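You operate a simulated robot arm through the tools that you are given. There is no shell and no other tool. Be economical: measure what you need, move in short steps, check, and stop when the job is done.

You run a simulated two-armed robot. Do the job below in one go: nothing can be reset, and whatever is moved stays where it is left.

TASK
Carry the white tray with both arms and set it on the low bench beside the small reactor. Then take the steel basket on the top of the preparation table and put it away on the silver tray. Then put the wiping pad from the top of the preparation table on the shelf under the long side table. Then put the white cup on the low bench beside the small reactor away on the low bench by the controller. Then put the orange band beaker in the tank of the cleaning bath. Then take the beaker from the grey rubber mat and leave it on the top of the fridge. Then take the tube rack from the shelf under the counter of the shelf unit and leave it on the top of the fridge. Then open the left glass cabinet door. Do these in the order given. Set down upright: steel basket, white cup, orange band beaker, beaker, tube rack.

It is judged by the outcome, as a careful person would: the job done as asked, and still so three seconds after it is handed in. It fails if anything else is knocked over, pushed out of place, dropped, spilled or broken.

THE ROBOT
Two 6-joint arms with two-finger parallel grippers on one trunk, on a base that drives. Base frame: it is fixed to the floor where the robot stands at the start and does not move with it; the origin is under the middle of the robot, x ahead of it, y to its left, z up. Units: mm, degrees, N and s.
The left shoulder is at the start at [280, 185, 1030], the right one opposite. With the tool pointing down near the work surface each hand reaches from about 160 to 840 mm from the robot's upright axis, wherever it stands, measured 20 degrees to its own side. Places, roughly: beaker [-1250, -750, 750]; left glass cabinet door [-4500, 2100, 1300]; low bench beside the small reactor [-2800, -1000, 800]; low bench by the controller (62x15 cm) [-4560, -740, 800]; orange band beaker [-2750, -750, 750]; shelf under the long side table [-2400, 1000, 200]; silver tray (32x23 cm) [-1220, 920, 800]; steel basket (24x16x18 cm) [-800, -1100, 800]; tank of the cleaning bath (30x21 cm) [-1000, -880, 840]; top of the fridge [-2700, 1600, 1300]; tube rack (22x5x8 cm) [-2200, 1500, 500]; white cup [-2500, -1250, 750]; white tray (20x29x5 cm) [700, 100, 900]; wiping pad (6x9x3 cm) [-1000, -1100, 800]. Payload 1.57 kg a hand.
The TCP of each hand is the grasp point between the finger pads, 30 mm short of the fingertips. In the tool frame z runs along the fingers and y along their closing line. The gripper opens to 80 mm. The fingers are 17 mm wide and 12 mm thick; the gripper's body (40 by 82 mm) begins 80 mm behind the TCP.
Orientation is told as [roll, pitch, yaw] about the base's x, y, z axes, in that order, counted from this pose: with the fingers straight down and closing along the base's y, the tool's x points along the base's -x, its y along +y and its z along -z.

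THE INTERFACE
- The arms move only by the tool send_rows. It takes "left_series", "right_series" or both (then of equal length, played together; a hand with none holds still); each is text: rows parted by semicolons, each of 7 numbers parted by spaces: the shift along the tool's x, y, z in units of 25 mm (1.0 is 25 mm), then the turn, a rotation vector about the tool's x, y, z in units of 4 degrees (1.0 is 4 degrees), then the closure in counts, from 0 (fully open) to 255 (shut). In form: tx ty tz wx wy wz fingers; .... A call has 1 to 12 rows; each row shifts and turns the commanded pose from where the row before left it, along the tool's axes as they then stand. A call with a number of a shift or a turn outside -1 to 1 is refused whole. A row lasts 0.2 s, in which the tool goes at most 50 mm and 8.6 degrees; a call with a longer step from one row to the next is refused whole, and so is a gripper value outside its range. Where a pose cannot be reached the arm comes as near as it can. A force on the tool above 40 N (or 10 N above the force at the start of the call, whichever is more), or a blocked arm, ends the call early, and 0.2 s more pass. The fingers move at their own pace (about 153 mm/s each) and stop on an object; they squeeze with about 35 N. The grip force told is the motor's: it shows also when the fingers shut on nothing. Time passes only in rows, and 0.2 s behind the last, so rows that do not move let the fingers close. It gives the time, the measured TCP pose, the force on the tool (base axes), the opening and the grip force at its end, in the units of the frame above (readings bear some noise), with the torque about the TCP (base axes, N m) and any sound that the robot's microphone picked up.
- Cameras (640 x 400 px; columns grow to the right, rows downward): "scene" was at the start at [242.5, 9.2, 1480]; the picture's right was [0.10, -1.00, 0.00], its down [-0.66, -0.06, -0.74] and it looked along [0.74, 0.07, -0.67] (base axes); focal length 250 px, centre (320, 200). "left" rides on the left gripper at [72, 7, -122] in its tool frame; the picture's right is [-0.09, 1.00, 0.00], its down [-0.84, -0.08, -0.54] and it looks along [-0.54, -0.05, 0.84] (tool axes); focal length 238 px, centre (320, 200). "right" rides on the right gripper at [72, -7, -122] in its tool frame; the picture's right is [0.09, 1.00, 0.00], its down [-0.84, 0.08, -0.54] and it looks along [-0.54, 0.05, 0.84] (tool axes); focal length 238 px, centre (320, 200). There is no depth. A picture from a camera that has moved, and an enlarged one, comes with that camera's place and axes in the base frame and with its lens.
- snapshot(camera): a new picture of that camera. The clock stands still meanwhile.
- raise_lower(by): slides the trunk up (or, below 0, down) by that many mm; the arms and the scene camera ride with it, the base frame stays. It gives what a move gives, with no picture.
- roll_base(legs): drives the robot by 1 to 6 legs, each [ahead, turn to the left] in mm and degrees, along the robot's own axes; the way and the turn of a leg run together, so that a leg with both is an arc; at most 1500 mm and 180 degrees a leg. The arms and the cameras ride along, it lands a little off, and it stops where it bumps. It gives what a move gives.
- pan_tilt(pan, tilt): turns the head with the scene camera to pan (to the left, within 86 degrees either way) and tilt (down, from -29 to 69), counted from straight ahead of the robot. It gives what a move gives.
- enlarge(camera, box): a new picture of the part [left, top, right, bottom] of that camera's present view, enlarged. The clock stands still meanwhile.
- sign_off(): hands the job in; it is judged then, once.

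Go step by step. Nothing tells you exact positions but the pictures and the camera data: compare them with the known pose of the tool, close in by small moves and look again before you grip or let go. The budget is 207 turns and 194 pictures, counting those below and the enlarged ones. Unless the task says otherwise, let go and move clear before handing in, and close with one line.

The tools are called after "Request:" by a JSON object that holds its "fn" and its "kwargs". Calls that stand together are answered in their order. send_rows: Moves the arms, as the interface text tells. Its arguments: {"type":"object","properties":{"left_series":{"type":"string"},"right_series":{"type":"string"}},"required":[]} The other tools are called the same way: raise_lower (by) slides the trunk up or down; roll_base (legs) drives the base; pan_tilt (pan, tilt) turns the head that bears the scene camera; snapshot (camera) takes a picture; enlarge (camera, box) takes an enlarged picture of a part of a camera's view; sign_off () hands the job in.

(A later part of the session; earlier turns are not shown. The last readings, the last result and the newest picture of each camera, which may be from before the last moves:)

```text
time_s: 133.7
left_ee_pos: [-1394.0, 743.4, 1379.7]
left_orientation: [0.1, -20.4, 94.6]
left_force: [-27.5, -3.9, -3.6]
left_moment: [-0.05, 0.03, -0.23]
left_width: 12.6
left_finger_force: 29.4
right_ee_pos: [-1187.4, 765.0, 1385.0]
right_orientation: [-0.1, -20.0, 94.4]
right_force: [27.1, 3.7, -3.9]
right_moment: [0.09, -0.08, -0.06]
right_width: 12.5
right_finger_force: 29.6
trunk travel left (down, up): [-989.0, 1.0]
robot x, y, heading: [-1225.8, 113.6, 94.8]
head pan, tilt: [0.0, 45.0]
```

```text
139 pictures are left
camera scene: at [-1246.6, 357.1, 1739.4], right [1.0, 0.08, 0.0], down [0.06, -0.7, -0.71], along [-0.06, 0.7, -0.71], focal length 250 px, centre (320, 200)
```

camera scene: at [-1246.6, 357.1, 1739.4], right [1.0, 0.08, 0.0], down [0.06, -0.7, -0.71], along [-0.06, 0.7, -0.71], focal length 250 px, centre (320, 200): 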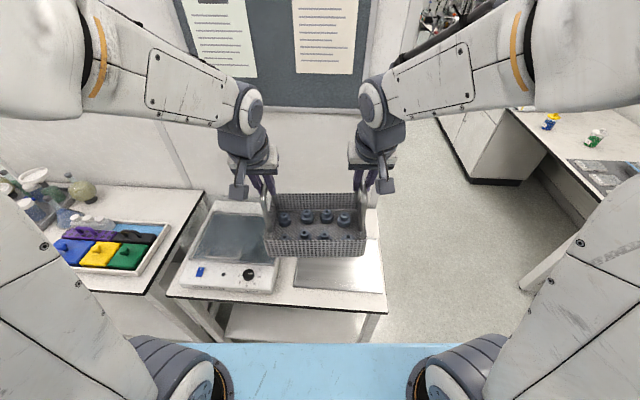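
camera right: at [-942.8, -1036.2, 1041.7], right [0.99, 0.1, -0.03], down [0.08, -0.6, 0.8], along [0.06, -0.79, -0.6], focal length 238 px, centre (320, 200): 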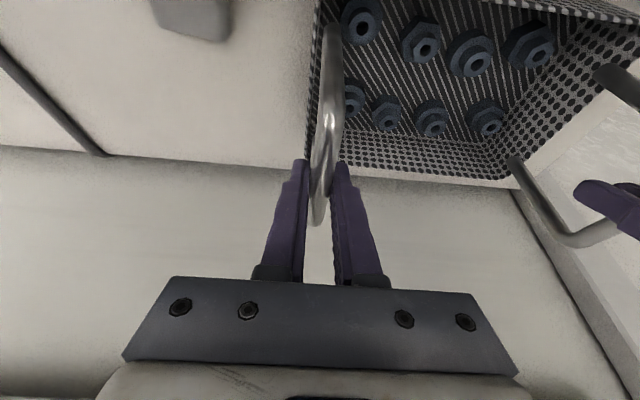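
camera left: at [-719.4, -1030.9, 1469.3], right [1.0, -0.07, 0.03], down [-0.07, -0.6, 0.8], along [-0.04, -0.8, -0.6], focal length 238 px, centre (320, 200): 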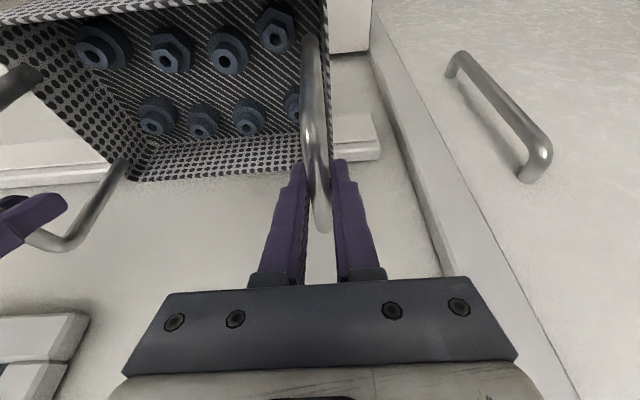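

The silver tray sits right half of the small table, centre about (−1216, 885), z≈850–880. I straighten my heading, roll 125 mm forward, and lower 200 mm to look again.

Request:
{"fn": "roll_base", "kwargs": {"legs": [[0, -4.8], [125, 0]]}}

Request:
{"fn": "raise_lower", "kwargs": {"by": -180}}

Request:
{"fn": "snapshot", "kwargs": {"camera": "scene"}}

```text
time_s: 135.5
left_ee_pos: [-1341.5, 881.6, 1379.3]
left_orientation: [0.2, -20.3, 89.9]
left_force: [-1.8, -0.6, -3.9]
left_moment: [-0.05, 0.01, -0.2]
left_width: 12.6
left_finger_force: 29.3
right_ee_pos: [-1132.7, 885.9, 1385.3]
right_orientation: [0.0, -19.9, 89.6]
right_force: [0.9, 0.5, -3.8]
right_moment: [0.05, -0.04, -0.05]
right_width: 12.7
right_finger_force: 29.3
trunk travel left (down, up): [-989.0, 1.0]
robot x, y, heading: [-1225.3, 236.7, 89.9]
head pan, tilt: [0.0, 45.0]
```

```text
time_s: 137.5
left_ee_pos: [-1341.9, 880.8, 1200.3]
left_orientation: [0.1, -20.3, 89.9]
left_force: [1.9, -1.0, -3.5]
left_moment: [-0.02, 0.01, -0.2]
left_width: 12.7
left_finger_force: 30.0
right_ee_pos: [-1133.1, 886.8, 1206.3]
right_orientation: [0.0, -20.0, 89.7]
right_force: [-1.8, 0.8, -3.7]
right_moment: [0.03, 0.0, -0.02]
right_width: 12.8
right_finger_force: 29.7
trunk travel left (down, up): [-809.0, 181.0]
robot x, y, heading: [-1226.6, 239.7, 89.9]
head pan, tilt: [0.0, 45.0]
```

```text
138 pictures are left
camera scene: at [-1226.5, 483.6, 1559.4], right [1.0, 0.0, 0.0], down [0.0, -0.71, -0.71], along [0.0, 0.71, -0.71], focal length 250 px, centre (320, 200)
```

scene: 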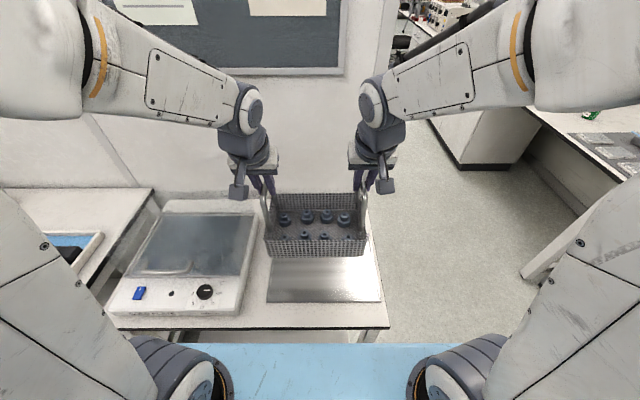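

Tray centre ≈(−1214, 890), z≈863. I shift the basket 22 mm right and lower 120 mm by trunk, then look.

Request:
{"fn": "send_rows", "kwargs": {"left_series": "0 -0.3 0 0 0 0 255;0 -0.3 0 0 0 0 255;0 -0.3 0 0 0 0 255", "right_series": "0 -0.3 0.08 0 0 0 255;0 -0.3 0 0 0 0 255;0 -0.3 0 0 0 0 255"}}

Request:
{"fn": "raise_lower", "kwargs": {"by": -125}}

Request:
{"fn": "enlarge", "kwargs": {"camera": "scene", "box": [220, 150, 420, 275]}}

```text
time_s: 138.3
left_ee_pos: [-1318.7, 882.4, 1198.7]
left_orientation: [0.1, -20.3, 89.8]
left_force: [3.7, -1.5, -4.5]
left_moment: [0.16, -0.04, -0.17]
left_width: 12.6
left_finger_force: 29.4
right_ee_pos: [-1110.8, 885.7, 1204.2]
right_orientation: [0.0, -19.9, 89.7]
right_force: [-3.7, 1.0, -3.4]
right_moment: [-0.19, 0.03, -0.06]
right_width: 12.5
right_finger_force: 29.8
trunk travel left (down, up): [-809.0, 181.0]
robot x, y, heading: [-1229.0, 241.1, 89.7]
head pan, tilt: [0.0, 45.0]
```

```text
time_s: 139.8
left_ee_pos: [-1319.8, 881.2, 1074.2]
left_orientation: [0.2, -20.4, 90.0]
left_force: [8.1, 0.1, -4.2]
left_moment: [0.01, 0.0, -0.07]
left_width: 12.2
left_finger_force: 29.9
right_ee_pos: [-1112.1, 885.4, 1079.7]
right_orientation: [0.0, -20.0, 89.7]
right_force: [-7.3, -0.5, -3.1]
right_moment: [-0.06, 0.0, 0.02]
right_width: 12.5
right_finger_force: 29.9
trunk travel left (down, up): [-684.0, 306.0]
robot x, y, heading: [-1227.4, 240.1, 89.6]
head pan, tilt: [0.0, 45.0]
```

```text
3.20 times, centred on (320, 212) of scene
camera zoom: at [-1226.5, 483.6, 1434.4], right [1.0, 0.0, 0.0], down [0.0, -0.71, -0.71], along [0.0, 0.71, -0.71], focal length 801 px, centre (320, 160)
```

zoom: 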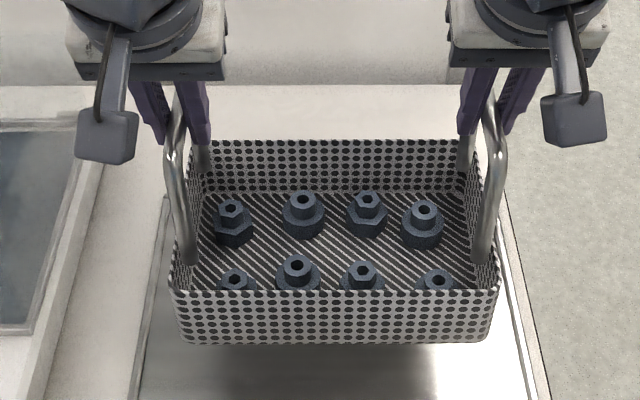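

Basket is over the tray. I lower gently with the arms until contact.

Request:
{"fn": "send_rows", "kwargs": {"left_series": "0.08 0 0.226 0 0 0 255;0.08 0 0.226 0 0 0 255;0.08 0 0.226 0 0 0 255;0.08 0 0.226 0 0 0 255;0.08 0 0.226 0 0 0 255;0.08 0 0.226 0 0 0 255;0.08 0 0.226 0 0 0 255;0.08 0 0.226 0 0 0 255;0.08 0 0.226 0 0 0 255;0.08 0 0.226 0 0 0 255", "right_series": "0.08 0 0.226 0 0 0 255;0.08 0 0.226 0 0 0 255;0.08 0 0.226 0 0 0 255;0.08 0 0.226 0 0 0 255;0.08 0 0.226 0 0 0 255;0.08 0 0.226 0 0 0 255;0.08 0 0.226 0 0 0 255;0.08 0 0.226 0 0 0 255;0.08 0 0.226 0 0 0 255;0.08 0 0.226 0 0 0 255"}}

Request:
{"fn": "enlarge", "kwargs": {"camera": "scene", "box": [220, 150, 420, 275]}}

```text
time_s: 142.0
left_ee_pos: [-1319.4, 884.2, 1012.0]
left_orientation: [0.2, -20.4, 89.9]
left_force: [17.1, -0.9, -2.9]
left_moment: [-0.14, -0.01, -0.22]
left_width: 12.7
left_finger_force: 29.9
right_ee_pos: [-1111.9, 887.8, 1018.3]
right_orientation: [-0.1, -20.0, 89.7]
right_force: [-17.0, 0.9, -3.1]
right_moment: [0.11, 0.02, 0.02]
right_width: 12.5
right_finger_force: 29.5
trunk travel left (down, up): [-684.0, 306.0]
robot x, y, heading: [-1226.2, 241.5, 90.0]
head pan, tilt: [0.0, 45.0]
```

```text
3.20 times, centred on (320, 212) of scene
camera zoom: at [-1226.5, 483.6, 1434.4], right [1.0, 0.0, 0.0], down [0.0, -0.71, -0.71], along [0.0, 0.71, -0.71], focal length 801 px, centre (320, 160)
```

zoom: 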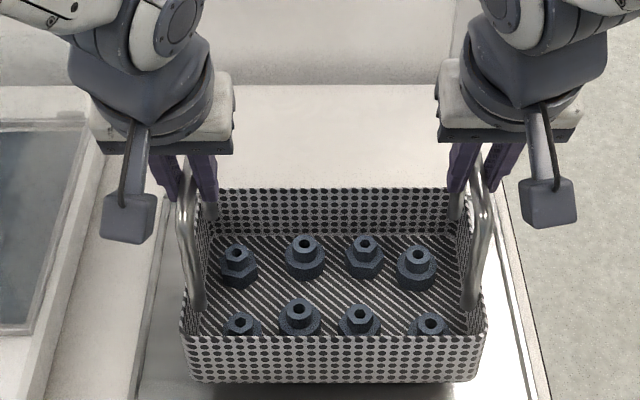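

Request:
{"fn": "send_rows", "kwargs": {"left_series": "0.08 -0.02 0.226 0 0 0 255;0.08 0 0.226 0 0 0 255;0.08 0 0.226 0 0 0 255;0.08 0 0.226 0 0 0 255;0.08 0 0.226 0 0 0 255;0.08 0 0.226 0 0 0 255;0.08 0 0.226 0 0 0 255;0.08 0 0.226 0 0 0 255;0.08 0 0.226 0 0 0 255;0.08 0 0.226 0 0 0 255", "right_series": "0.08 0.02 0.226 0 0 0 255;0.08 0 0.226 0 0 0 255;0.08 0 0.226 0 0 0 255;0.08 0 0.226 0 0 0 255;0.08 0 0.226 0 0 0 255;0.08 0 0.226 0 0 0 255;0.08 0 0.226 0 0 0 255;0.08 0 0.226 0 0 0 255;0.08 0 0.226 0 0 0 255;0.08 0 0.226 0 0 0 255"}}

Request:
{"fn": "enlarge", "kwargs": {"camera": "scene", "box": [220, 170, 420, 295]}}

```text
time_s: 144.1
left_ee_pos: [-1318.3, 885.9, 962.6]
left_orientation: [0.1, -21.0, 90.0]
left_force: [-4.1, -5.0, 19.0]
left_moment: [-0.49, -0.03, -0.18]
left_width: 12.7
left_finger_force: 29.3
right_ee_pos: [-1110.7, 889.8, 966.4]
right_orientation: [0.0, -20.7, 89.6]
right_force: [4.5, -2.8, 17.6]
right_moment: [-0.5, 0.0, -0.02]
right_width: 12.9
right_finger_force: 29.8
trunk travel left (down, up): [-684.0, 306.0]
robot x, y, heading: [-1228.5, 236.1, 89.8]
head pan, tilt: [0.0, 45.0]
stopped in row 10 (right hand): the force on the tool passed its limit at 49 N (the readings are from after the stop); the commanded pose is now the measured one
```

```text
3.20 times, centred on (320, 232) of scene
camera zoom: at [-1226.3, 481.6, 1434.6], right [1.0, 0.0, 0.0], down [0.0, -0.71, -0.71], along [0.0, 0.71, -0.71], focal length 801 px, centre (320, 96)
```

zoom: 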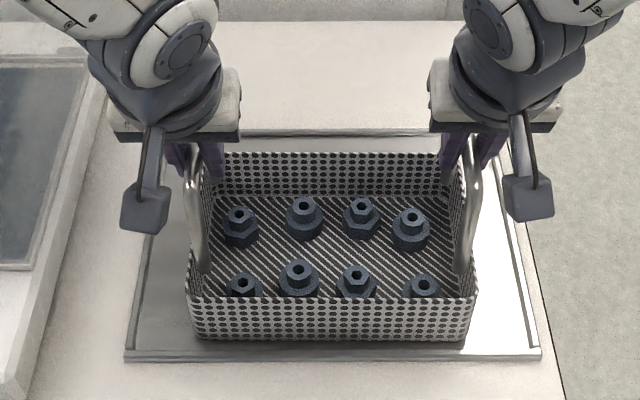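

The basket stands inside the silver tray. I open and retreat along the tool axes.

Request:
{"fn": "send_rows", "kwargs": {"left_series": "0 0 0 0 0 0 150;0 0 0 0 0 0 60;0 0 0 0 0 0 60;-0.1 0 -0.3 0 0 0 60;-0.3 0 -0.8 0 0 0 60;-0.3 0 -0.9 0 0 0 60;-0.3 0 -0.9 0 0 0 60;-0.3 0 -0.9 0 0 0 60;-0.3 0 -0.9 0 0 0 60;-0.3 0 -0.9 0 0 0 60", "right_series": "0 0 0 0 0 0 150;0 0 0 0 0 0 60;0 0 0 0 0 0 60;-0.1 0 -0.3 0 0 0 60;-0.3 0 -0.8 0 0 0 60;-0.3 0 -0.9 0 0 0 60;-0.3 0 -0.9 0 0 0 60;-0.3 0 -0.9 0 0 0 60;-0.3 0 -0.9 0 0 0 60;-0.3 0 -0.9 0 0 0 60"}}

Request:
{"fn": "raise_lower", "kwargs": {"by": 100}}

Request:
{"fn": "snapshot", "kwargs": {"camera": "scene"}}

```text
time_s: 146.3
left_ee_pos: [-1318.4, 880.3, 1106.9]
left_orientation: [0.1, -20.8, 90.0]
left_force: [-0.2, 0.2, -0.8]
left_moment: [-0.01, 0.03, 0.01]
left_width: 61.2
left_finger_force: 0.0
right_ee_pos: [-1109.6, 886.1, 1111.5]
right_orientation: [0.0, -20.5, 89.7]
right_force: [-1.0, 1.0, 0.7]
right_moment: [-0.03, 0.02, 0.01]
right_width: 61.1
right_finger_force: 0.2
trunk travel left (down, up): [-684.0, 306.0]
robot x, y, heading: [-1226.4, 240.4, 89.9]
head pan, tilt: [0.0, 45.0]
```

```text
time_s: 147.6
left_ee_pos: [-1318.6, 881.2, 1207.7]
left_orientation: [0.1, -20.7, 90.0]
left_force: [0.3, -0.2, -0.4]
left_moment: [-0.02, 0.0, -0.01]
left_width: 61.4
left_finger_force: 0.2
right_ee_pos: [-1111.3, 885.8, 1211.5]
right_orientation: [-0.1, -20.5, 89.7]
right_force: [0.1, 0.3, 0.2]
right_moment: [-0.02, 0.03, -0.03]
right_width: 61.2
right_finger_force: 0.1
trunk travel left (down, up): [-784.0, 206.0]
robot x, y, heading: [-1224.8, 241.4, 89.7]
head pan, tilt: [0.0, 45.0]
```

```text
134 pictures are left
camera scene: at [-1226.4, 483.5, 1534.3], right [1.0, 0.0, 0.0], down [0.0, -0.71, -0.71], along [0.0, 0.71, -0.71], focal length 250 px, centre (320, 200)
```

scene: 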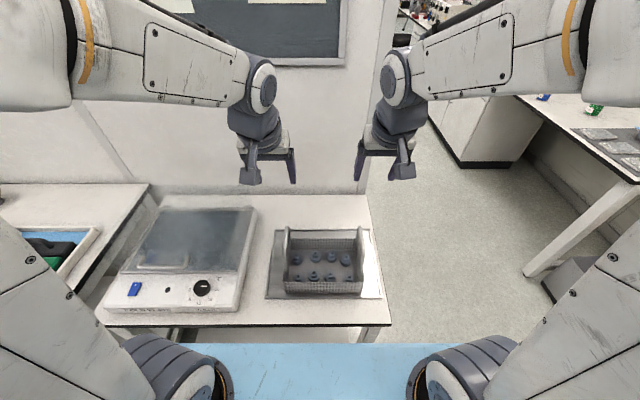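

The basket is placed. Next the wiping pad, the grey block behind the bath at about (−1050, −1100). I drive back to the preparation table.

Request:
{"fn": "raise_lower", "kwargs": {"by": 85}}

Request:
{"fn": "roll_base", "kwargs": {"legs": [[-120, 0], [0, -90], [300, 0], [0, -90], [350, 0]]}}

Request:
{"fn": "pan_tilt", "kwargs": {"pan": 0, "tilt": 45}}

Request:
{"fn": "snapshot", "kwargs": {"camera": "scene"}}

```text
time_s: 148.8
left_ee_pos: [-1318.7, 880.8, 1291.5]
left_orientation: [0.1, -20.7, 89.9]
left_force: [0.5, 0.0, 0.3]
left_moment: [0.02, -0.03, 0.0]
left_width: 61.2
left_finger_force: 0.0
right_ee_pos: [-1109.7, 884.8, 1297.2]
right_orientation: [0.0, -20.4, 89.7]
right_force: [0.2, -0.1, -0.3]
right_moment: [0.01, -0.01, 0.0]
right_width: 61.3
right_finger_force: 0.0
trunk travel left (down, up): [-869.0, 121.0]
robot x, y, heading: [-1223.5, 238.4, 89.7]
head pan, tilt: [0.0, 45.0]
```

```text
time_s: 161.2
left_ee_pos: [-815.7, -860.9, 1291.5]
left_orientation: [0.1, -20.7, -89.0]
left_force: [0.1, 0.4, 0.0]
left_moment: [-0.03, 0.0, 0.01]
left_width: 61.1
left_finger_force: 0.0
right_ee_pos: [-1023.8, -868.6, 1297.0]
right_orientation: [0.1, -20.4, -89.3]
right_force: [0.2, 0.2, 0.0]
right_moment: [-0.01, -0.02, -0.04]
right_width: 61.3
right_finger_force: 0.0
trunk travel left (down, up): [-869.0, 121.0]
robot x, y, heading: [-917.5, -222.6, -89.3]
head pan, tilt: [0.0, 45.0]
```

```text
time_s: 161.8
left_ee_pos: [-814.5, -860.7, 1292.5]
left_orientation: [0.1, -20.6, -89.0]
left_force: [-0.7, 0.0, 0.3]
left_moment: [-0.01, -0.02, 0.0]
left_width: 61.1
left_finger_force: 0.0
right_ee_pos: [-1023.8, -869.6, 1296.8]
right_orientation: [0.1, -20.4, -89.4]
right_force: [-0.5, -0.4, -0.3]
right_moment: [0.04, -0.01, 0.0]
right_width: 61.3
right_finger_force: 0.0
trunk travel left (down, up): [-869.0, 121.0]
robot x, y, heading: [-917.4, -223.1, -89.3]
head pan, tilt: [0.0, 45.0]
```

```text
133 pictures are left
camera scene: at [-916.5, -463.7, 1619.4], right [-1.0, -0.02, 0.0], down [-0.01, 0.71, -0.71], along [0.01, -0.71, -0.71], focal length 250 px, centre (320, 200)
```

scene: 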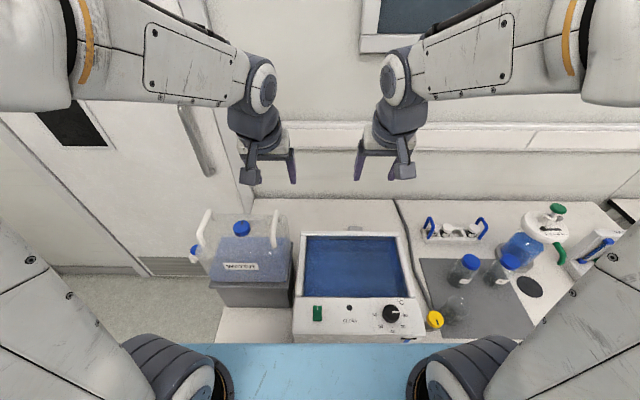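

The pad peeks out behind the bath at (355,228). I roll 95 mm closer and zoom in.

Request:
{"fn": "roll_base", "kwargs": {"legs": [[95, 0]]}}

Request:
{"fn": "enlarge", "kwargs": {"camera": "scene", "box": [260, 180, 460, 305]}}

Request:
{"fn": "snapshot", "kwargs": {"camera": "right"}}

```text
time_s: 162.9
left_ee_pos: [-814.6, -957.2, 1292.0]
left_orientation: [0.1, -20.8, -89.0]
left_force: [1.2, 0.2, 0.4]
left_moment: [-0.04, -0.01, 0.01]
left_width: 61.3
left_finger_force: 0.0
right_ee_pos: [-1022.9, -963.1, 1296.6]
right_orientation: [0.1, -20.4, -89.3]
right_force: [0.5, -0.5, -0.6]
right_moment: [0.0, 0.0, 0.02]
right_width: 61.6
right_finger_force: 0.1
trunk travel left (down, up): [-869.0, 121.0]
robot x, y, heading: [-916.4, -315.6, -89.1]
head pan, tilt: [0.0, 45.0]
```

```text
3.20 times, centred on (360, 242) of scene
camera zoom: at [-915.3, -558.4, 1619.4], right [-1.0, -0.01, 0.0], down [-0.01, 0.71, -0.71], along [0.01, -0.71, -0.71], focal length 801 px, centre (192, 64)
```

zoom: 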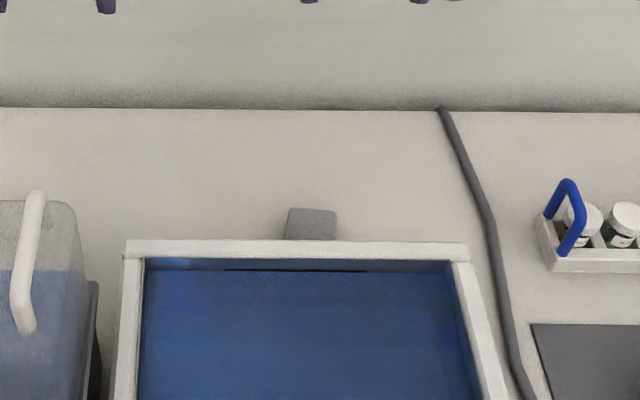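

```text
131 pictures are left
camera right: at [-1031.9, -854.3, 1386.6], right [0.99, 0.1, -0.03], down [0.08, -0.59, 0.8], along [0.06, -0.8, -0.6], focal length 238 px, centre (320, 200)
```

right: 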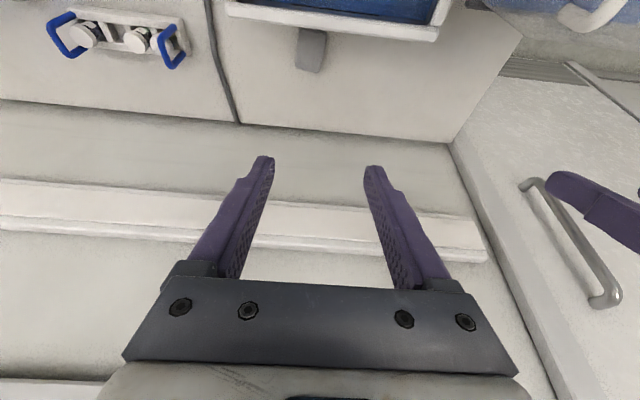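

The pad lies with its 6 cm side along x, centre about (−1047, −1076); the bath's rear rim is near y=−987. I bring the right hand above it, tilted slightly so its camera clears the bath.

Request:
{"fn": "send_rows", "kwargs": {"right_series": "0 0 0 0 1 0 0;0 0 0 0 1 0 0;0 0 0 0 1 0 0;0 0 0 0 1 0 0;0 0 0 0 1 0 0;0 0 0 0 1 0 0;0 0 0 0 1 0 0"}}

Request:
{"fn": "send_rows", "kwargs": {"right_series": "-0.557 -0.08 0.918 0 0 0 0;-0.557 -0.08 0.918 0 0 0 0;-0.557 -0.08 0.918 0 0 0 0;-0.557 -0.08 0.918 0 0 0 0;-0.557 -0.08 0.918 0 0 0 0;-0.557 -0.08 0.918 0 0 0 0;-0.557 -0.08 0.918 0 0 0 0;-0.557 -0.08 0.918 0 0 0 0;-0.557 -0.08 0.918 0 0 0 0;-0.557 -0.08 0.918 0 0 0 0;-0.557 -0.08 0.918 0 0 0 0;-0.557 -0.08 0.918 0 0 0 0"}}

Request:
{"fn": "snapshot", "kwargs": {"camera": "right"}}

Request:
{"fn": "enlarge", "kwargs": {"camera": "scene", "box": [260, 150, 460, 275]}}

```text
time_s: 164.5
left_ee_pos: [-815.1, -956.5, 1291.6]
left_orientation: [0.0, -20.7, -89.0]
left_force: [0.2, 0.5, 0.2]
left_moment: [0.02, 0.03, 0.01]
left_width: 61.4
left_finger_force: 0.0
right_ee_pos: [-1022.0, -964.7, 1296.2]
right_orientation: [0.1, 7.6, -89.3]
right_force: [0.9, -0.2, -0.8]
right_moment: [0.03, 0.0, -0.03]
right_width: 80.3
right_finger_force: 0.1
trunk travel left (down, up): [-869.0, 121.0]
robot x, y, heading: [-918.1, -319.4, -88.8]
head pan, tilt: [0.0, 45.0]
```

```text
time_s: 167.1
left_ee_pos: [-815.7, -956.6, 1292.6]
left_orientation: [0.1, -20.7, -89.0]
left_force: [0.3, -0.2, 0.1]
left_moment: [-0.01, -0.01, -0.03]
left_width: 61.2
left_finger_force: 0.0
right_ee_pos: [-1046.5, -1094.1, 1005.6]
right_orientation: [0.0, 7.6, -89.2]
right_force: [0.2, -0.1, 0.6]
right_moment: [0.02, 0.02, 0.01]
right_width: 80.1
right_finger_force: 0.0
trunk travel left (down, up): [-869.0, 121.0]
robot x, y, heading: [-921.1, -320.7, -88.8]
head pan, tilt: [0.0, 45.0]
```

```text
130 pictures are left
camera right: at [-1054.3, -1038.9, 1134.2], right [0.99, 0.1, 0.01], down [0.09, -0.9, 0.43], along [0.06, -0.42, -0.9], focal length 238 px, centre (320, 200)
```

right: 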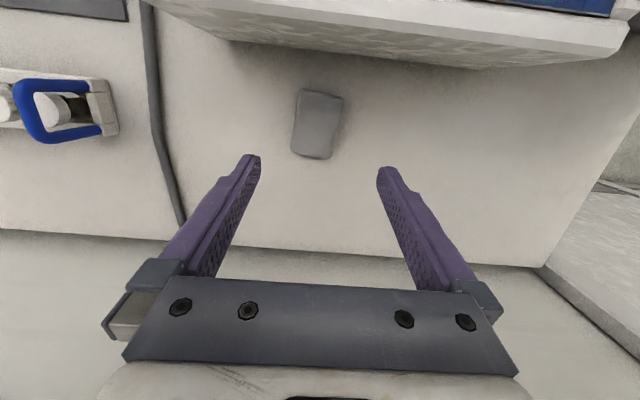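

```text
3.20 times, centred on (360, 212) of scene
camera zoom: at [-915.4, -558.8, 1619.4], right [-1.0, -0.01, 0.0], down [-0.01, 0.71, -0.71], along [0.01, -0.71, -0.71], focal length 801 px, centre (192, 160)
```

zoom: 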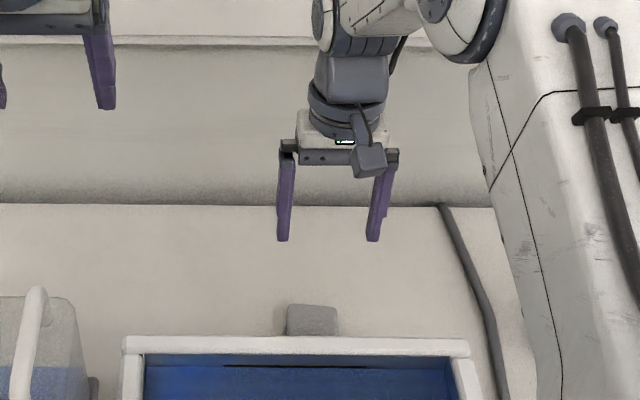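

The pad is between the fingers, aligned. I descend to about z=835, then look.

Request:
{"fn": "send_rows", "kwargs": {"right_series": "-0.118 -0.03 0.84 0 0 0 0;-0.118 -0.03 0.84 0 0 0 0;-0.118 -0.03 0.84 0 0 0 0;-0.118 -0.03 0.84 0 0 0 0;-0.118 -0.03 0.84 0 0 0 0;-0.118 -0.03 0.84 0 0 0 0;-0.118 0 0.84 0 0 0 0;-0.118 0 0.84 0 0 0 0"}}

Request:
{"fn": "snapshot", "kwargs": {"camera": "right"}}

```text
time_s: 168.9
left_ee_pos: [-814.8, -956.8, 1291.7]
left_orientation: [0.2, -20.7, -88.9]
left_force: [0.3, -0.1, -0.5]
left_moment: [0.01, -0.04, -0.01]
left_width: 61.4
left_finger_force: 0.1
right_ee_pos: [-1051.0, -1092.8, 833.3]
right_orientation: [0.0, 7.6, -89.4]
right_force: [0.2, 0.7, 0.4]
right_moment: [0.02, -0.02, -0.02]
right_width: 80.0
right_finger_force: 0.1
trunk travel left (down, up): [-869.0, 121.0]
robot x, y, heading: [-916.4, -318.8, -88.9]
head pan, tilt: [0.0, 45.0]
```

```text
128 pictures are left
camera right: at [-1058.7, -1038.5, 963.5], right [0.99, 0.1, 0.01], down [0.09, -0.9, 0.43], along [0.06, -0.42, -0.9], focal length 238 px, centre (320, 200)
```

right: 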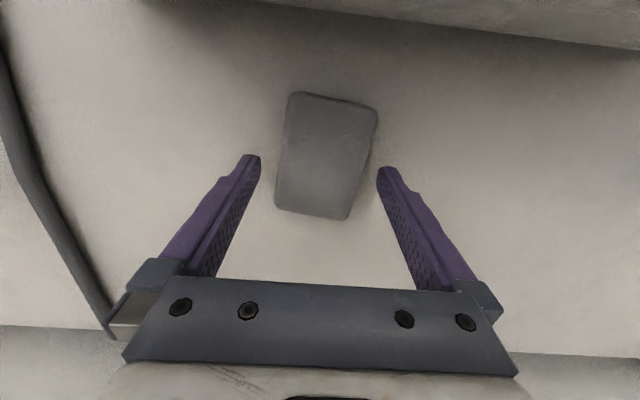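

The pad's top is at z≈804 and table ≈775. I lower 23 mm and close on it.

Request:
{"fn": "send_rows", "kwargs": {"right_series": "-0.043 0.1 0.3 0 0 0 0;-0.043 0 0.3 0 0 0 0;-0.043 0 0.3 0 0 0 0;0 0 0 0 0 0 100;0 0 0 0 0 0 200;0 0 0 0 0 0 255;0 0 0 0 0 0 255"}}

Request:
{"fn": "snapshot", "kwargs": {"camera": "right"}}

```text
time_s: 170.5
left_ee_pos: [-816.0, -956.0, 1294.1]
left_orientation: [0.1, -20.7, -89.2]
left_force: [0.9, 0.5, 0.6]
left_moment: [0.01, -0.01, 0.01]
left_width: 61.3
left_finger_force: 0.0
right_ee_pos: [-1048.2, -1095.2, 812.2]
right_orientation: [0.1, 7.4, -89.3]
right_force: [-9.7, -1.3, 13.8]
right_moment: [-0.1, 0.73, -0.02]
right_width: 59.8
right_finger_force: 34.6
trunk travel left (down, up): [-869.0, 121.0]
robot x, y, heading: [-916.9, -317.1, -89.2]
head pan, tilt: [0.0, 45.0]
```

```text
127 pictures are left
camera right: at [-1056.4, -1040.2, 941.4], right [0.99, 0.1, 0.01], down [0.09, -0.9, 0.43], along [0.06, -0.42, -0.9], focal length 238 px, centre (320, 200)
```

right: 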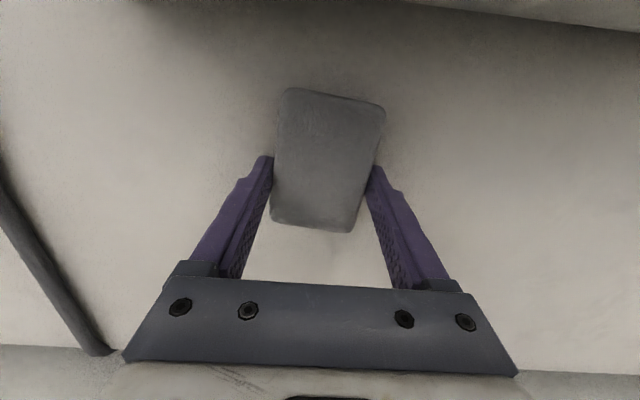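

The pad is gripped. I lift it, back off and drive along the aisle to the long side table, looking at its lower shelf.

Request:
{"fn": "send_rows", "kwargs": {"right_series": "0.04 0 -0.3 0 0 0 255;0.08 0 -0.6 0 0 0 255;0.139 0 -0.99 0 0 0 255;0.139 0 -0.99 0 0 0 255;0.139 0 -0.99 0 0 0 255;0.139 0 -0.99 0 0 0 255;0.139 0 -0.99 0 0 0 255;0.139 0 -0.99 0 0 0 255;0.139 0 -0.99 0 0 0 255;0.139 0 -0.99 0 0 0 255;0.139 0 -0.99 0 0 0 255;0.139 0 -0.99 0 0 0 255"}}

Request:
{"fn": "roll_base", "kwargs": {"legs": [[-330, 0], [0, -90], [1000, 0]]}}

Request:
{"fn": "pan_tilt", "kwargs": {"pan": -60, "tilt": 30}}

Request:
{"fn": "snapshot", "kwargs": {"camera": "scene"}}

```text
time_s: 173.1
left_ee_pos: [-816.2, -957.5, 1292.4]
left_orientation: [0.1, -20.7, -89.0]
left_force: [0.1, 0.3, 0.2]
left_moment: [0.03, -0.01, 0.0]
left_width: 61.0
left_finger_force: 0.0
right_ee_pos: [-1047.6, -1092.7, 1083.2]
right_orientation: [0.0, 7.6, -89.3]
right_force: [-0.8, -0.2, -1.0]
right_moment: [0.01, 0.05, 0.0]
right_width: 59.7
right_finger_force: 34.7
trunk travel left (down, up): [-869.0, 121.0]
robot x, y, heading: [-919.4, -321.0, -89.1]
head pan, tilt: [0.0, 45.0]
```

```text
time_s: 183.9
left_ee_pos: [-2568.5, -100.4, 1291.8]
left_orientation: [0.1, -20.7, -179.3]
left_force: [-0.1, -0.1, 1.2]
left_moment: [0.0, 0.01, -0.03]
left_width: 61.3
left_finger_force: 0.0
right_ee_pos: [-2703.5, 130.9, 1083.8]
right_orientation: [0.0, 7.5, -179.6]
right_force: [-0.4, -0.9, -0.7]
right_moment: [0.01, 0.02, 0.01]
right_width: 58.5
right_finger_force: 35.2
trunk travel left (down, up): [-869.0, 121.0]
robot x, y, heading: [-1930.7, -1.8, -179.4]
head pan, tilt: [0.0, 45.0]
```

```text
time_s: 185.2
left_ee_pos: [-2568.2, -101.8, 1292.6]
left_orientation: [0.1, -20.7, -179.2]
left_force: [0.4, -0.6, -0.2]
left_moment: [0.0, 0.0, 0.05]
left_width: 61.0
left_finger_force: 0.0
right_ee_pos: [-2704.0, 132.2, 1082.3]
right_orientation: [0.1, 7.7, -179.7]
right_force: [-1.0, 0.0, 0.2]
right_moment: [-0.02, -0.03, 0.0]
right_width: 58.6
right_finger_force: 34.8
trunk travel left (down, up): [-869.0, 121.0]
robot x, y, heading: [-1930.6, -0.1, -179.3]
head pan, tilt: [-60.0, 30.0]
```

```text
126 pictures are left
camera scene: at [-2137.2, 75.9, 1642.0], right [0.86, 0.51, 0.0], down [0.25, -0.43, -0.87], along [-0.44, 0.75, -0.5], focal length 250 px, centre (320, 200)
```

scene: 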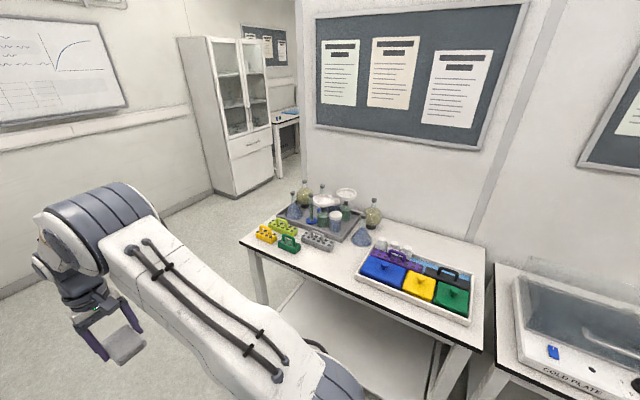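

The long side table spans x≈−3035…−1918 with its front edge at y≈765, open shelf below. I retract both hands, drive to x≈−2490 and face it.

Request:
{"fn": "send_rows", "kwargs": {"left_series": "0.9 0 -0.33 0 0 0 60;0.9 0 -0.33 0 0 0 60;0.9 0 -0.33 0 0 0 60;0.9 0 -0.33 0 0 0 60;0.9 0 -0.33 0 0 0 60;0.9 0 -0.33 0 0 0 60;0.9 0 -0.33 0 0 0 60;0.9 0 -0.33 0 0 0 60", "right_series": "0.7 -0.3 0.1 0 0 0 255;0.7 -0.3 0.1 0 0 0 255;0.7 -0.3 0.1 0 0 0 255;0.7 -0.3 0.1 0 0 0 255;0.7 -0.3 0.1 0 0 0 255;0.7 -0.3 0.1 0 0 0 255;0.7 -0.3 0.1 0 0 0 255;0.7 -0.3 0.1 0 0 0 255"}}

Request:
{"fn": "roll_base", "kwargs": {"legs": [[560, 0], [0, -90]]}}

Request:
{"fn": "pan_tilt", "kwargs": {"pan": 0, "tilt": 45}}

Request:
{"fn": "snapshot", "kwargs": {"camera": "scene"}}

```text
time_s: 187.1
left_ee_pos: [-2434.4, -57.1, 1260.5]
left_orientation: [0.2, -20.7, -179.3]
left_force: [0.3, 0.3, 0.1]
left_moment: [0.0, -0.02, -0.03]
left_width: 61.1
left_finger_force: 0.0
left hand out of reach, approached as far as the arm can: row 5, 6, 7, 8
right_ee_pos: [-2562.2, 192.8, 1081.4]
right_orientation: [0.0, 7.5, -179.7]
right_force: [0.1, 0.1, -0.2]
right_moment: [0.0, -0.01, 0.01]
right_width: 58.4
right_finger_force: 35.5
trunk travel left (down, up): [-869.0, 121.0]
robot x, y, heading: [-1934.7, -4.4, -179.6]
head pan, tilt: [-60.0, 30.0]
```

```text
time_s: 194.1
left_ee_pos: [-2536.9, 501.1, 1260.2]
left_orientation: [0.1, -20.7, 90.2]
left_force: [0.0, 0.4, -0.3]
left_moment: [0.01, 0.02, 0.01]
left_width: 61.3
left_finger_force: 0.0
right_ee_pos: [-2286.2, 626.1, 1081.7]
right_orientation: [0.0, 7.6, 89.9]
right_force: [0.7, 0.7, 0.3]
right_moment: [0.01, 0.0, -0.04]
right_width: 58.8
right_finger_force: 34.9
trunk travel left (down, up): [-869.0, 121.0]
robot x, y, heading: [-2486.1, -4.4, 90.5]
head pan, tilt: [-60.0, 30.0]
```

```text
time_s: 195.4
left_ee_pos: [-2536.9, 501.2, 1259.5]
left_orientation: [0.1, -20.7, 90.2]
left_force: [0.4, -0.5, -0.4]
left_moment: [0.0, 0.01, -0.04]
left_width: 60.8
left_finger_force: 0.1
right_ee_pos: [-2286.3, 625.9, 1081.8]
right_orientation: [0.0, 7.5, 89.9]
right_force: [-0.5, -0.4, -0.6]
right_moment: [-0.04, -0.01, -0.02]
right_width: 58.5
right_finger_force: 34.7
trunk travel left (down, up): [-869.0, 121.0]
robot x, y, heading: [-2482.5, -7.5, 89.9]
head pan, tilt: [0.0, 45.0]
```

```text
125 pictures are left
camera scene: at [-2486.8, 237.7, 1619.4], right [1.0, 0.0, 0.0], down [0.0, -0.71, -0.71], along [0.0, 0.71, -0.71], focal length 250 px, centre (320, 200)
```

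scene: 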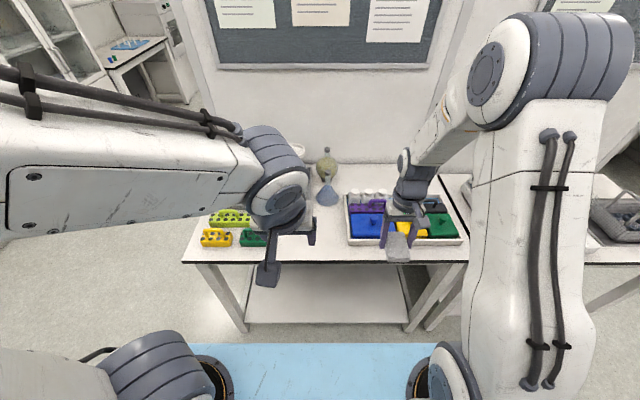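

The shelf under the table is visible and empty. I lower the trunk 700 mm before moving in.

Request:
{"fn": "raise_lower", "kwargs": {"by": -700}}

Request:
{"fn": "pan_tilt", "kwargs": {"pan": 0, "tilt": 25}}

Request:
{"fn": "snapshot", "kwargs": {"camera": "scene"}}

Request:
{"fn": "snapshot", "kwargs": {"camera": "right"}}

```text
refused: -700 is not a number from -400 to 400
```

```text
time_s: 196.2
left_ee_pos: [-2537.7, 500.0, 1260.4]
left_orientation: [0.1, -20.8, 90.3]
left_force: [0.0, 0.4, -0.5]
left_moment: [0.02, 0.01, -0.03]
left_width: 61.2
left_finger_force: 0.1
right_ee_pos: [-2286.0, 625.9, 1082.7]
right_orientation: [-0.1, 7.6, 89.8]
right_force: [0.0, 0.1, 0.6]
right_moment: [0.0, 0.01, 0.01]
right_width: 58.7
right_finger_force: 35.1
trunk travel left (down, up): [-869.0, 121.0]
robot x, y, heading: [-2485.9, -2.9, 90.1]
head pan, tilt: [0.0, 25.0]
```

```text
124 pictures are left
camera scene: at [-2486.9, 248.5, 1649.9], right [1.0, 0.0, 0.0], down [0.0, -0.42, -0.91], along [0.0, 0.91, -0.42], focal length 250 px, centre (320, 200)
```

scene: 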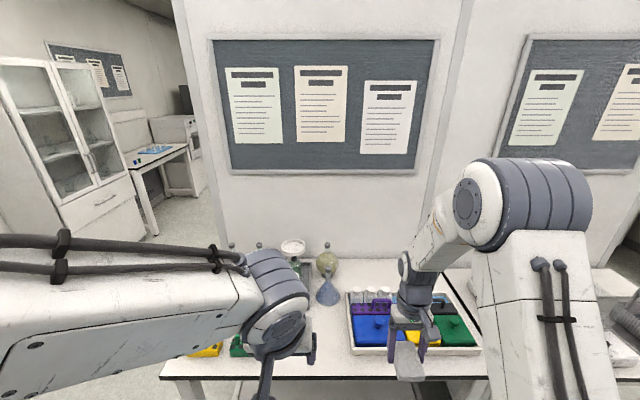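

```text
123 pictures are left
camera right: at [-2280.5, 570.4, 1212.6], right [-1.0, -0.09, 0.01], down [-0.07, 0.9, 0.43], along [-0.05, 0.42, -0.9], focal length 238 px, centre (320, 200)
```

right: 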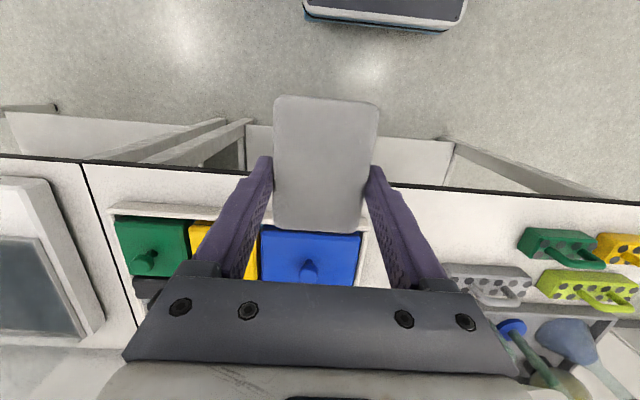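

Request:
{"fn": "raise_lower", "kwargs": {"by": -400}}

Request:
{"fn": "raise_lower", "kwargs": {"by": -300}}

Request:
{"fn": "snapshot", "kwargs": {"camera": "scene"}}

Request:
{"fn": "snapshot", "kwargs": {"camera": "right"}}

```text
time_s: 200.0
left_ee_pos: [-2537.8, 500.5, 861.0]
left_orientation: [0.1, -20.7, 90.2]
left_force: [0.7, 0.3, -1.3]
left_moment: [-0.01, 0.02, 0.04]
left_width: 60.9
left_finger_force: 0.0
right_ee_pos: [-2286.5, 625.2, 681.3]
right_orientation: [0.1, 7.6, 89.9]
right_force: [0.0, -0.6, -0.4]
right_moment: [0.02, -0.02, -0.01]
right_width: 58.5
right_finger_force: 35.0
trunk travel left (down, up): [-469.0, 521.0]
robot x, y, heading: [-2486.1, -6.0, 90.1]
head pan, tilt: [0.0, 25.0]
```

```text
time_s: 203.0
left_ee_pos: [-2537.7, 499.6, 560.3]
left_orientation: [0.1, -20.7, 90.3]
left_force: [-0.4, -0.4, -0.5]
left_moment: [-0.02, -0.02, -0.03]
left_width: 61.2
left_finger_force: 0.1
right_ee_pos: [-2286.3, 625.5, 381.4]
right_orientation: [0.0, 7.7, 89.9]
right_force: [0.3, -0.7, 0.0]
right_moment: [0.0, -0.01, 0.0]
right_width: 58.5
right_finger_force: 34.9
trunk travel left (down, up): [-169.0, 821.0]
robot x, y, heading: [-2488.1, -1.3, 90.1]
head pan, tilt: [0.0, 25.0]
```

```text
122 pictures are left
camera scene: at [-2486.9, 248.5, 950.0], right [1.0, 0.0, 0.0], down [0.0, -0.42, -0.91], along [0.0, 0.91, -0.42], focal length 250 px, centre (320, 200)
```

scene: 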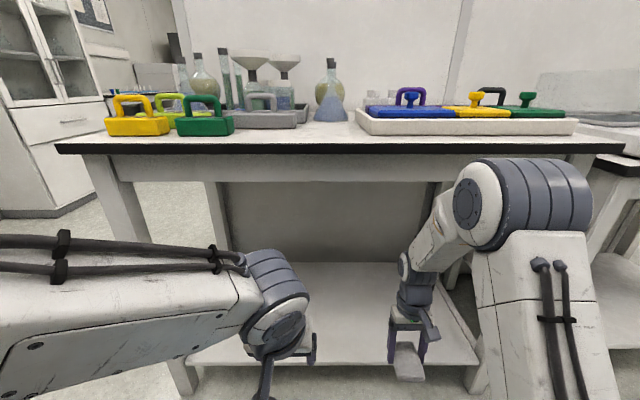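

```text
121 pictures are left
camera right: at [-2280.5, 570.4, 512.6], right [-1.0, -0.09, 0.01], down [-0.07, 0.9, 0.43], along [-0.05, 0.42, -0.9], focal length 238 px, centre (320, 200)
```

right: 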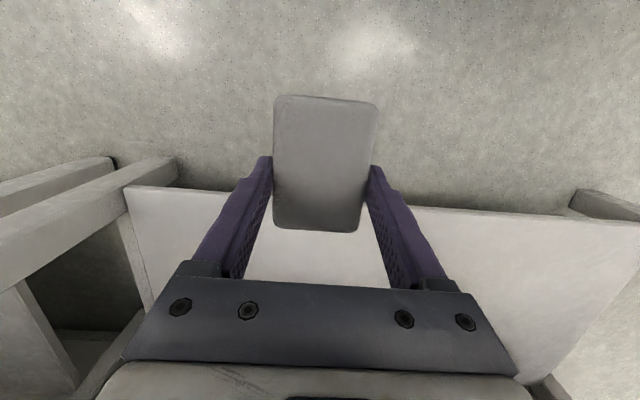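

The shelf's front edge is at y≈716, z≈200. I lower another 115 mm, extend the right arm under the table top, then roll in a little.

Request:
{"fn": "raise_lower", "kwargs": {"by": -115}}

Request:
{"fn": "send_rows", "kwargs": {"right_series": "-0.8 0.2 -0.1 0 0 0 255;-0.8 0.2 -0.1 0 0 0 255;-0.8 0.2 -0.1 0 0 0 255;-0.8 0.2 -0.1 0 0 0 255;-0.8 0.2 -0.1 0 0 0 255;-0.8 0.2 -0.1 0 0 0 255;-0.8 0.2 -0.1 0 0 0 255"}}

Request:
{"fn": "snapshot", "kwargs": {"camera": "scene"}}

Request:
{"fn": "snapshot", "kwargs": {"camera": "right"}}

```text
time_s: 204.5
left_ee_pos: [-2537.5, 500.3, 444.6]
left_orientation: [0.0, -20.7, 90.2]
left_force: [-0.2, -0.5, -0.6]
left_moment: [0.01, -0.02, 0.0]
left_width: 61.2
left_finger_force: 0.1
right_ee_pos: [-2285.4, 625.1, 267.4]
right_orientation: [0.1, 7.5, 89.9]
right_force: [-0.1, 0.0, -0.1]
right_moment: [-0.06, -0.02, -0.01]
right_width: 58.8
right_finger_force: 35.5
trunk travel left (down, up): [-54.0, 936.0]
robot x, y, heading: [-2483.7, -7.4, 90.2]
head pan, tilt: [0.0, 25.0]
```

```text
time_s: 206.1
left_ee_pos: [-2538.2, 500.6, 444.7]
left_orientation: [0.1, -20.8, 90.2]
left_force: [0.1, -0.1, 0.0]
left_moment: [0.02, 0.02, -0.01]
left_width: 61.3
left_finger_force: 0.1
right_ee_pos: [-2320.5, 764.5, 265.1]
right_orientation: [0.1, 7.7, 89.8]
right_force: [0.0, -0.1, 0.6]
right_moment: [0.0, 0.0, -0.03]
right_width: 58.6
right_finger_force: 35.2
trunk travel left (down, up): [-54.0, 936.0]
robot x, y, heading: [-2483.1, -3.4, 89.6]
head pan, tilt: [0.0, 25.0]
```

```text
120 pictures are left
camera scene: at [-2486.9, 248.5, 835.0], right [1.0, 0.0, 0.0], down [0.0, -0.42, -0.91], along [0.0, 0.91, -0.42], focal length 250 px, centre (320, 200)
```

scene: 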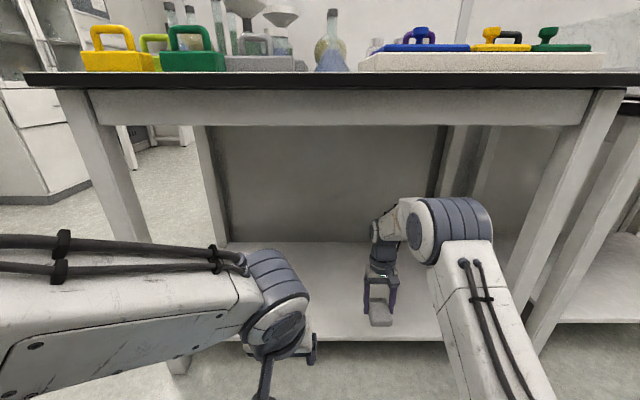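

```text
119 pictures are left
camera right: at [-2314.6, 710.2, 395.7], right [-1.0, -0.09, 0.01], down [-0.07, 0.9, 0.43], along [-0.05, 0.42, -0.9], focal length 238 px, centre (320, 200)
```

right: 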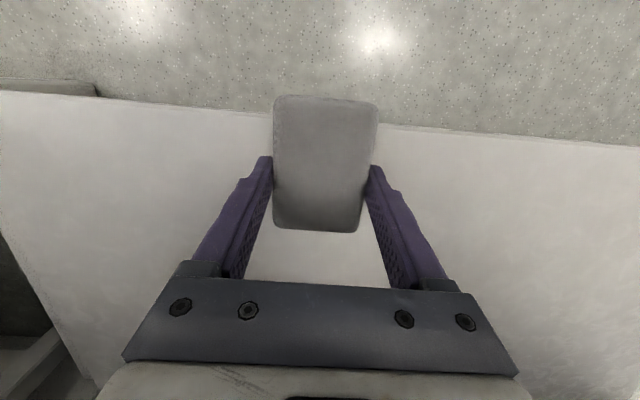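

The elbow is well below the table top. I roll 100 mm forward and lower with the arm to contact.

Request:
{"fn": "roll_base", "kwargs": {"legs": [[100, 0]]}}

Request:
{"fn": "send_rows", "kwargs": {"right_series": "-0.04 0 0.3 0 0 0 255;-0.04 0 0.3 0 0 0 255;-0.04 0 0.3 0 0 0 255;-0.04 0 0.25 0 0 0 255;-0.04 0 0.25 0 0 0 255;-0.04 0 0.25 0 0 0 255;-0.03 0 0.2 0 0 0 255;-0.03 0 0.2 0 0 0 255"}}

Request:
{"fn": "snapshot", "kwargs": {"camera": "scene"}}

Request:
{"fn": "snapshot", "kwargs": {"camera": "right"}}

```text
time_s: 207.2
left_ee_pos: [-2536.0, 604.0, 445.0]
left_orientation: [0.1, -20.7, 90.0]
left_force: [1.0, 0.3, 0.2]
left_moment: [0.04, -0.02, 0.02]
left_width: 61.3
left_finger_force: 0.1
right_ee_pos: [-2318.0, 867.2, 264.7]
right_orientation: [-0.1, 7.6, 89.7]
right_force: [1.1, 0.4, -0.5]
right_moment: [-0.02, -0.04, 0.04]
right_width: 58.5
right_finger_force: 34.8
trunk travel left (down, up): [-54.0, 936.0]
robot x, y, heading: [-2483.6, 97.9, 90.1]
head pan, tilt: [0.0, 25.0]
```

```text
time_s: 209.0
left_ee_pos: [-2538.0, 603.4, 445.8]
left_orientation: [0.0, -20.6, 90.1]
left_force: [0.1, 0.1, -0.4]
left_moment: [0.01, 0.01, 0.01]
left_width: 61.4
left_finger_force: 0.0
right_ee_pos: [-2318.6, 866.8, 213.7]
right_orientation: [0.2, 7.6, 89.9]
right_force: [-0.1, 0.1, -0.7]
right_moment: [0.0, -0.01, -0.01]
right_width: 58.7
right_finger_force: 34.9
trunk travel left (down, up): [-54.0, 936.0]
robot x, y, heading: [-2485.6, 98.4, 90.1]
head pan, tilt: [0.0, 25.0]
```

```text
118 pictures are left
camera scene: at [-2486.7, 351.0, 835.0], right [1.0, 0.0, 0.0], down [0.0, -0.42, -0.91], along [0.0, 0.91, -0.42], focal length 250 px, centre (320, 200)
```

scene: 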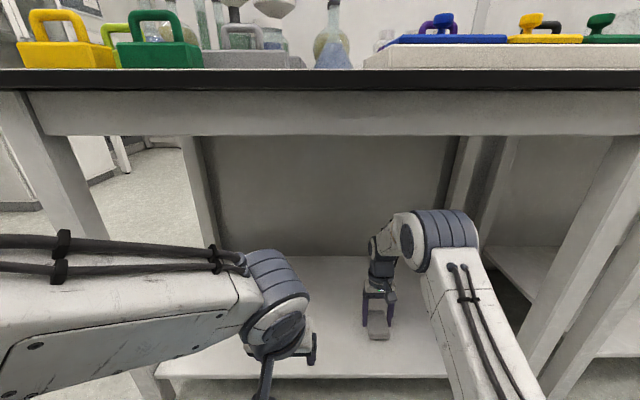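

```text
117 pictures are left
camera right: at [-2313.6, 812.9, 343.9], right [-1.0, -0.09, 0.01], down [-0.07, 0.9, 0.43], along [-0.05, 0.42, -0.9], focal length 238 px, centre (320, 200)
```

right: 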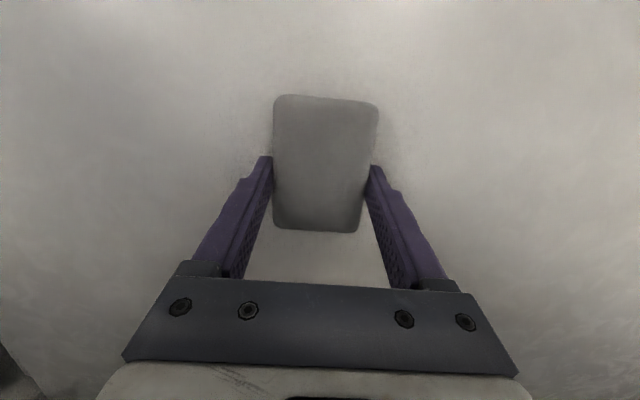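

Request:
{"fn": "send_rows", "kwargs": {"right_series": "-0.02 0 0.16 0 0 0 255;-0.02 0 0.16 0 0 0 255;-0.02 0 0.16 0 0 0 255;-0.02 0 0.16 0 0 0 255;-0.02 0 0.16 0 0 0 255;-0.02 0 0.16 0 0 0 255;-0.02 0 0.16 0 0 0 255;-0.02 0 0.16 0 0 0 255;-0.02 0 0.16 0 0 0 255;-0.02 0 0.16 0 0 0 255"}}

```text
time_s: 210.2
left_ee_pos: [-2537.3, 603.1, 446.1]
left_orientation: [0.1, -20.7, 90.1]
left_force: [0.1, -0.4, 0.0]
left_moment: [0.02, -0.03, -0.01]
left_width: 61.0
left_finger_force: 0.2
right_ee_pos: [-2319.5, 867.9, 200.2]
right_orientation: [0.1, 7.7, 89.9]
right_force: [-1.5, -8.0, 17.9]
right_moment: [0.0, -0.47, -0.12]
right_width: 58.4
right_finger_force: 34.7
trunk travel left (down, up): [-54.0, 936.0]
robot x, y, heading: [-2484.0, 99.1, 90.0]
head pan, tilt: [0.0, 25.0]
stopped in row 5 (right hand): the force on the tool passed its limit at 48 N (the readings are from after the stop); the commanded pose is now the measured one
```

Contact at the shelf. I open, rise, check, and then withdraw.

Request:
{"fn": "send_rows", "kwargs": {"right_series": "0 0 0 0 0 0 120;0 0 0 0 0 0 0;0 0 0 0 0 0 0;0.05 0 -0.4 0 0 0 0;0.1 0 -0.7 0 0 0 0;0.1 0 -0.7 0 0 0 0;0.1 0 -0.7 0 0 0 0"}}

Request:
{"fn": "snapshot", "kwargs": {"camera": "right"}}

```text
time_s: 211.8
left_ee_pos: [-2538.1, 602.9, 445.4]
left_orientation: [0.1, -20.7, 90.1]
left_force: [0.5, -0.1, 0.1]
left_moment: [0.0, -0.02, 0.0]
left_width: 61.4
left_finger_force: 0.1
right_ee_pos: [-2318.3, 867.0, 262.5]
right_orientation: [0.2, 7.7, 89.8]
right_force: [0.4, -0.4, 0.1]
right_moment: [0.04, 0.02, -0.03]
right_width: 80.2
right_finger_force: 0.0
trunk travel left (down, up): [-54.0, 936.0]
robot x, y, heading: [-2485.3, 101.3, 90.1]
head pan, tilt: [0.0, 25.0]
```

```text
116 pictures are left
camera right: at [-2313.5, 812.4, 393.2], right [-1.0, -0.09, 0.01], down [-0.07, 0.9, 0.42], along [-0.05, 0.42, -0.91], focal length 238 px, centre (320, 200)
```

right: 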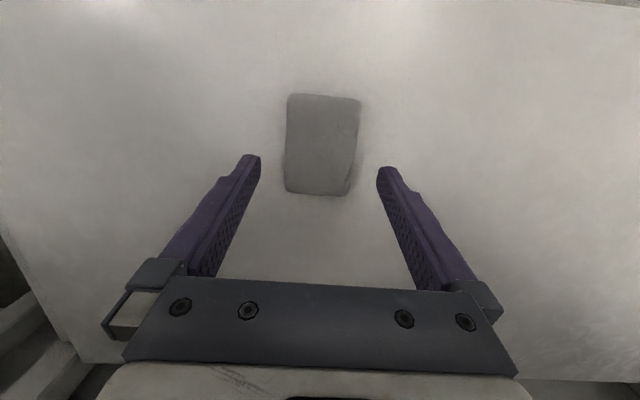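

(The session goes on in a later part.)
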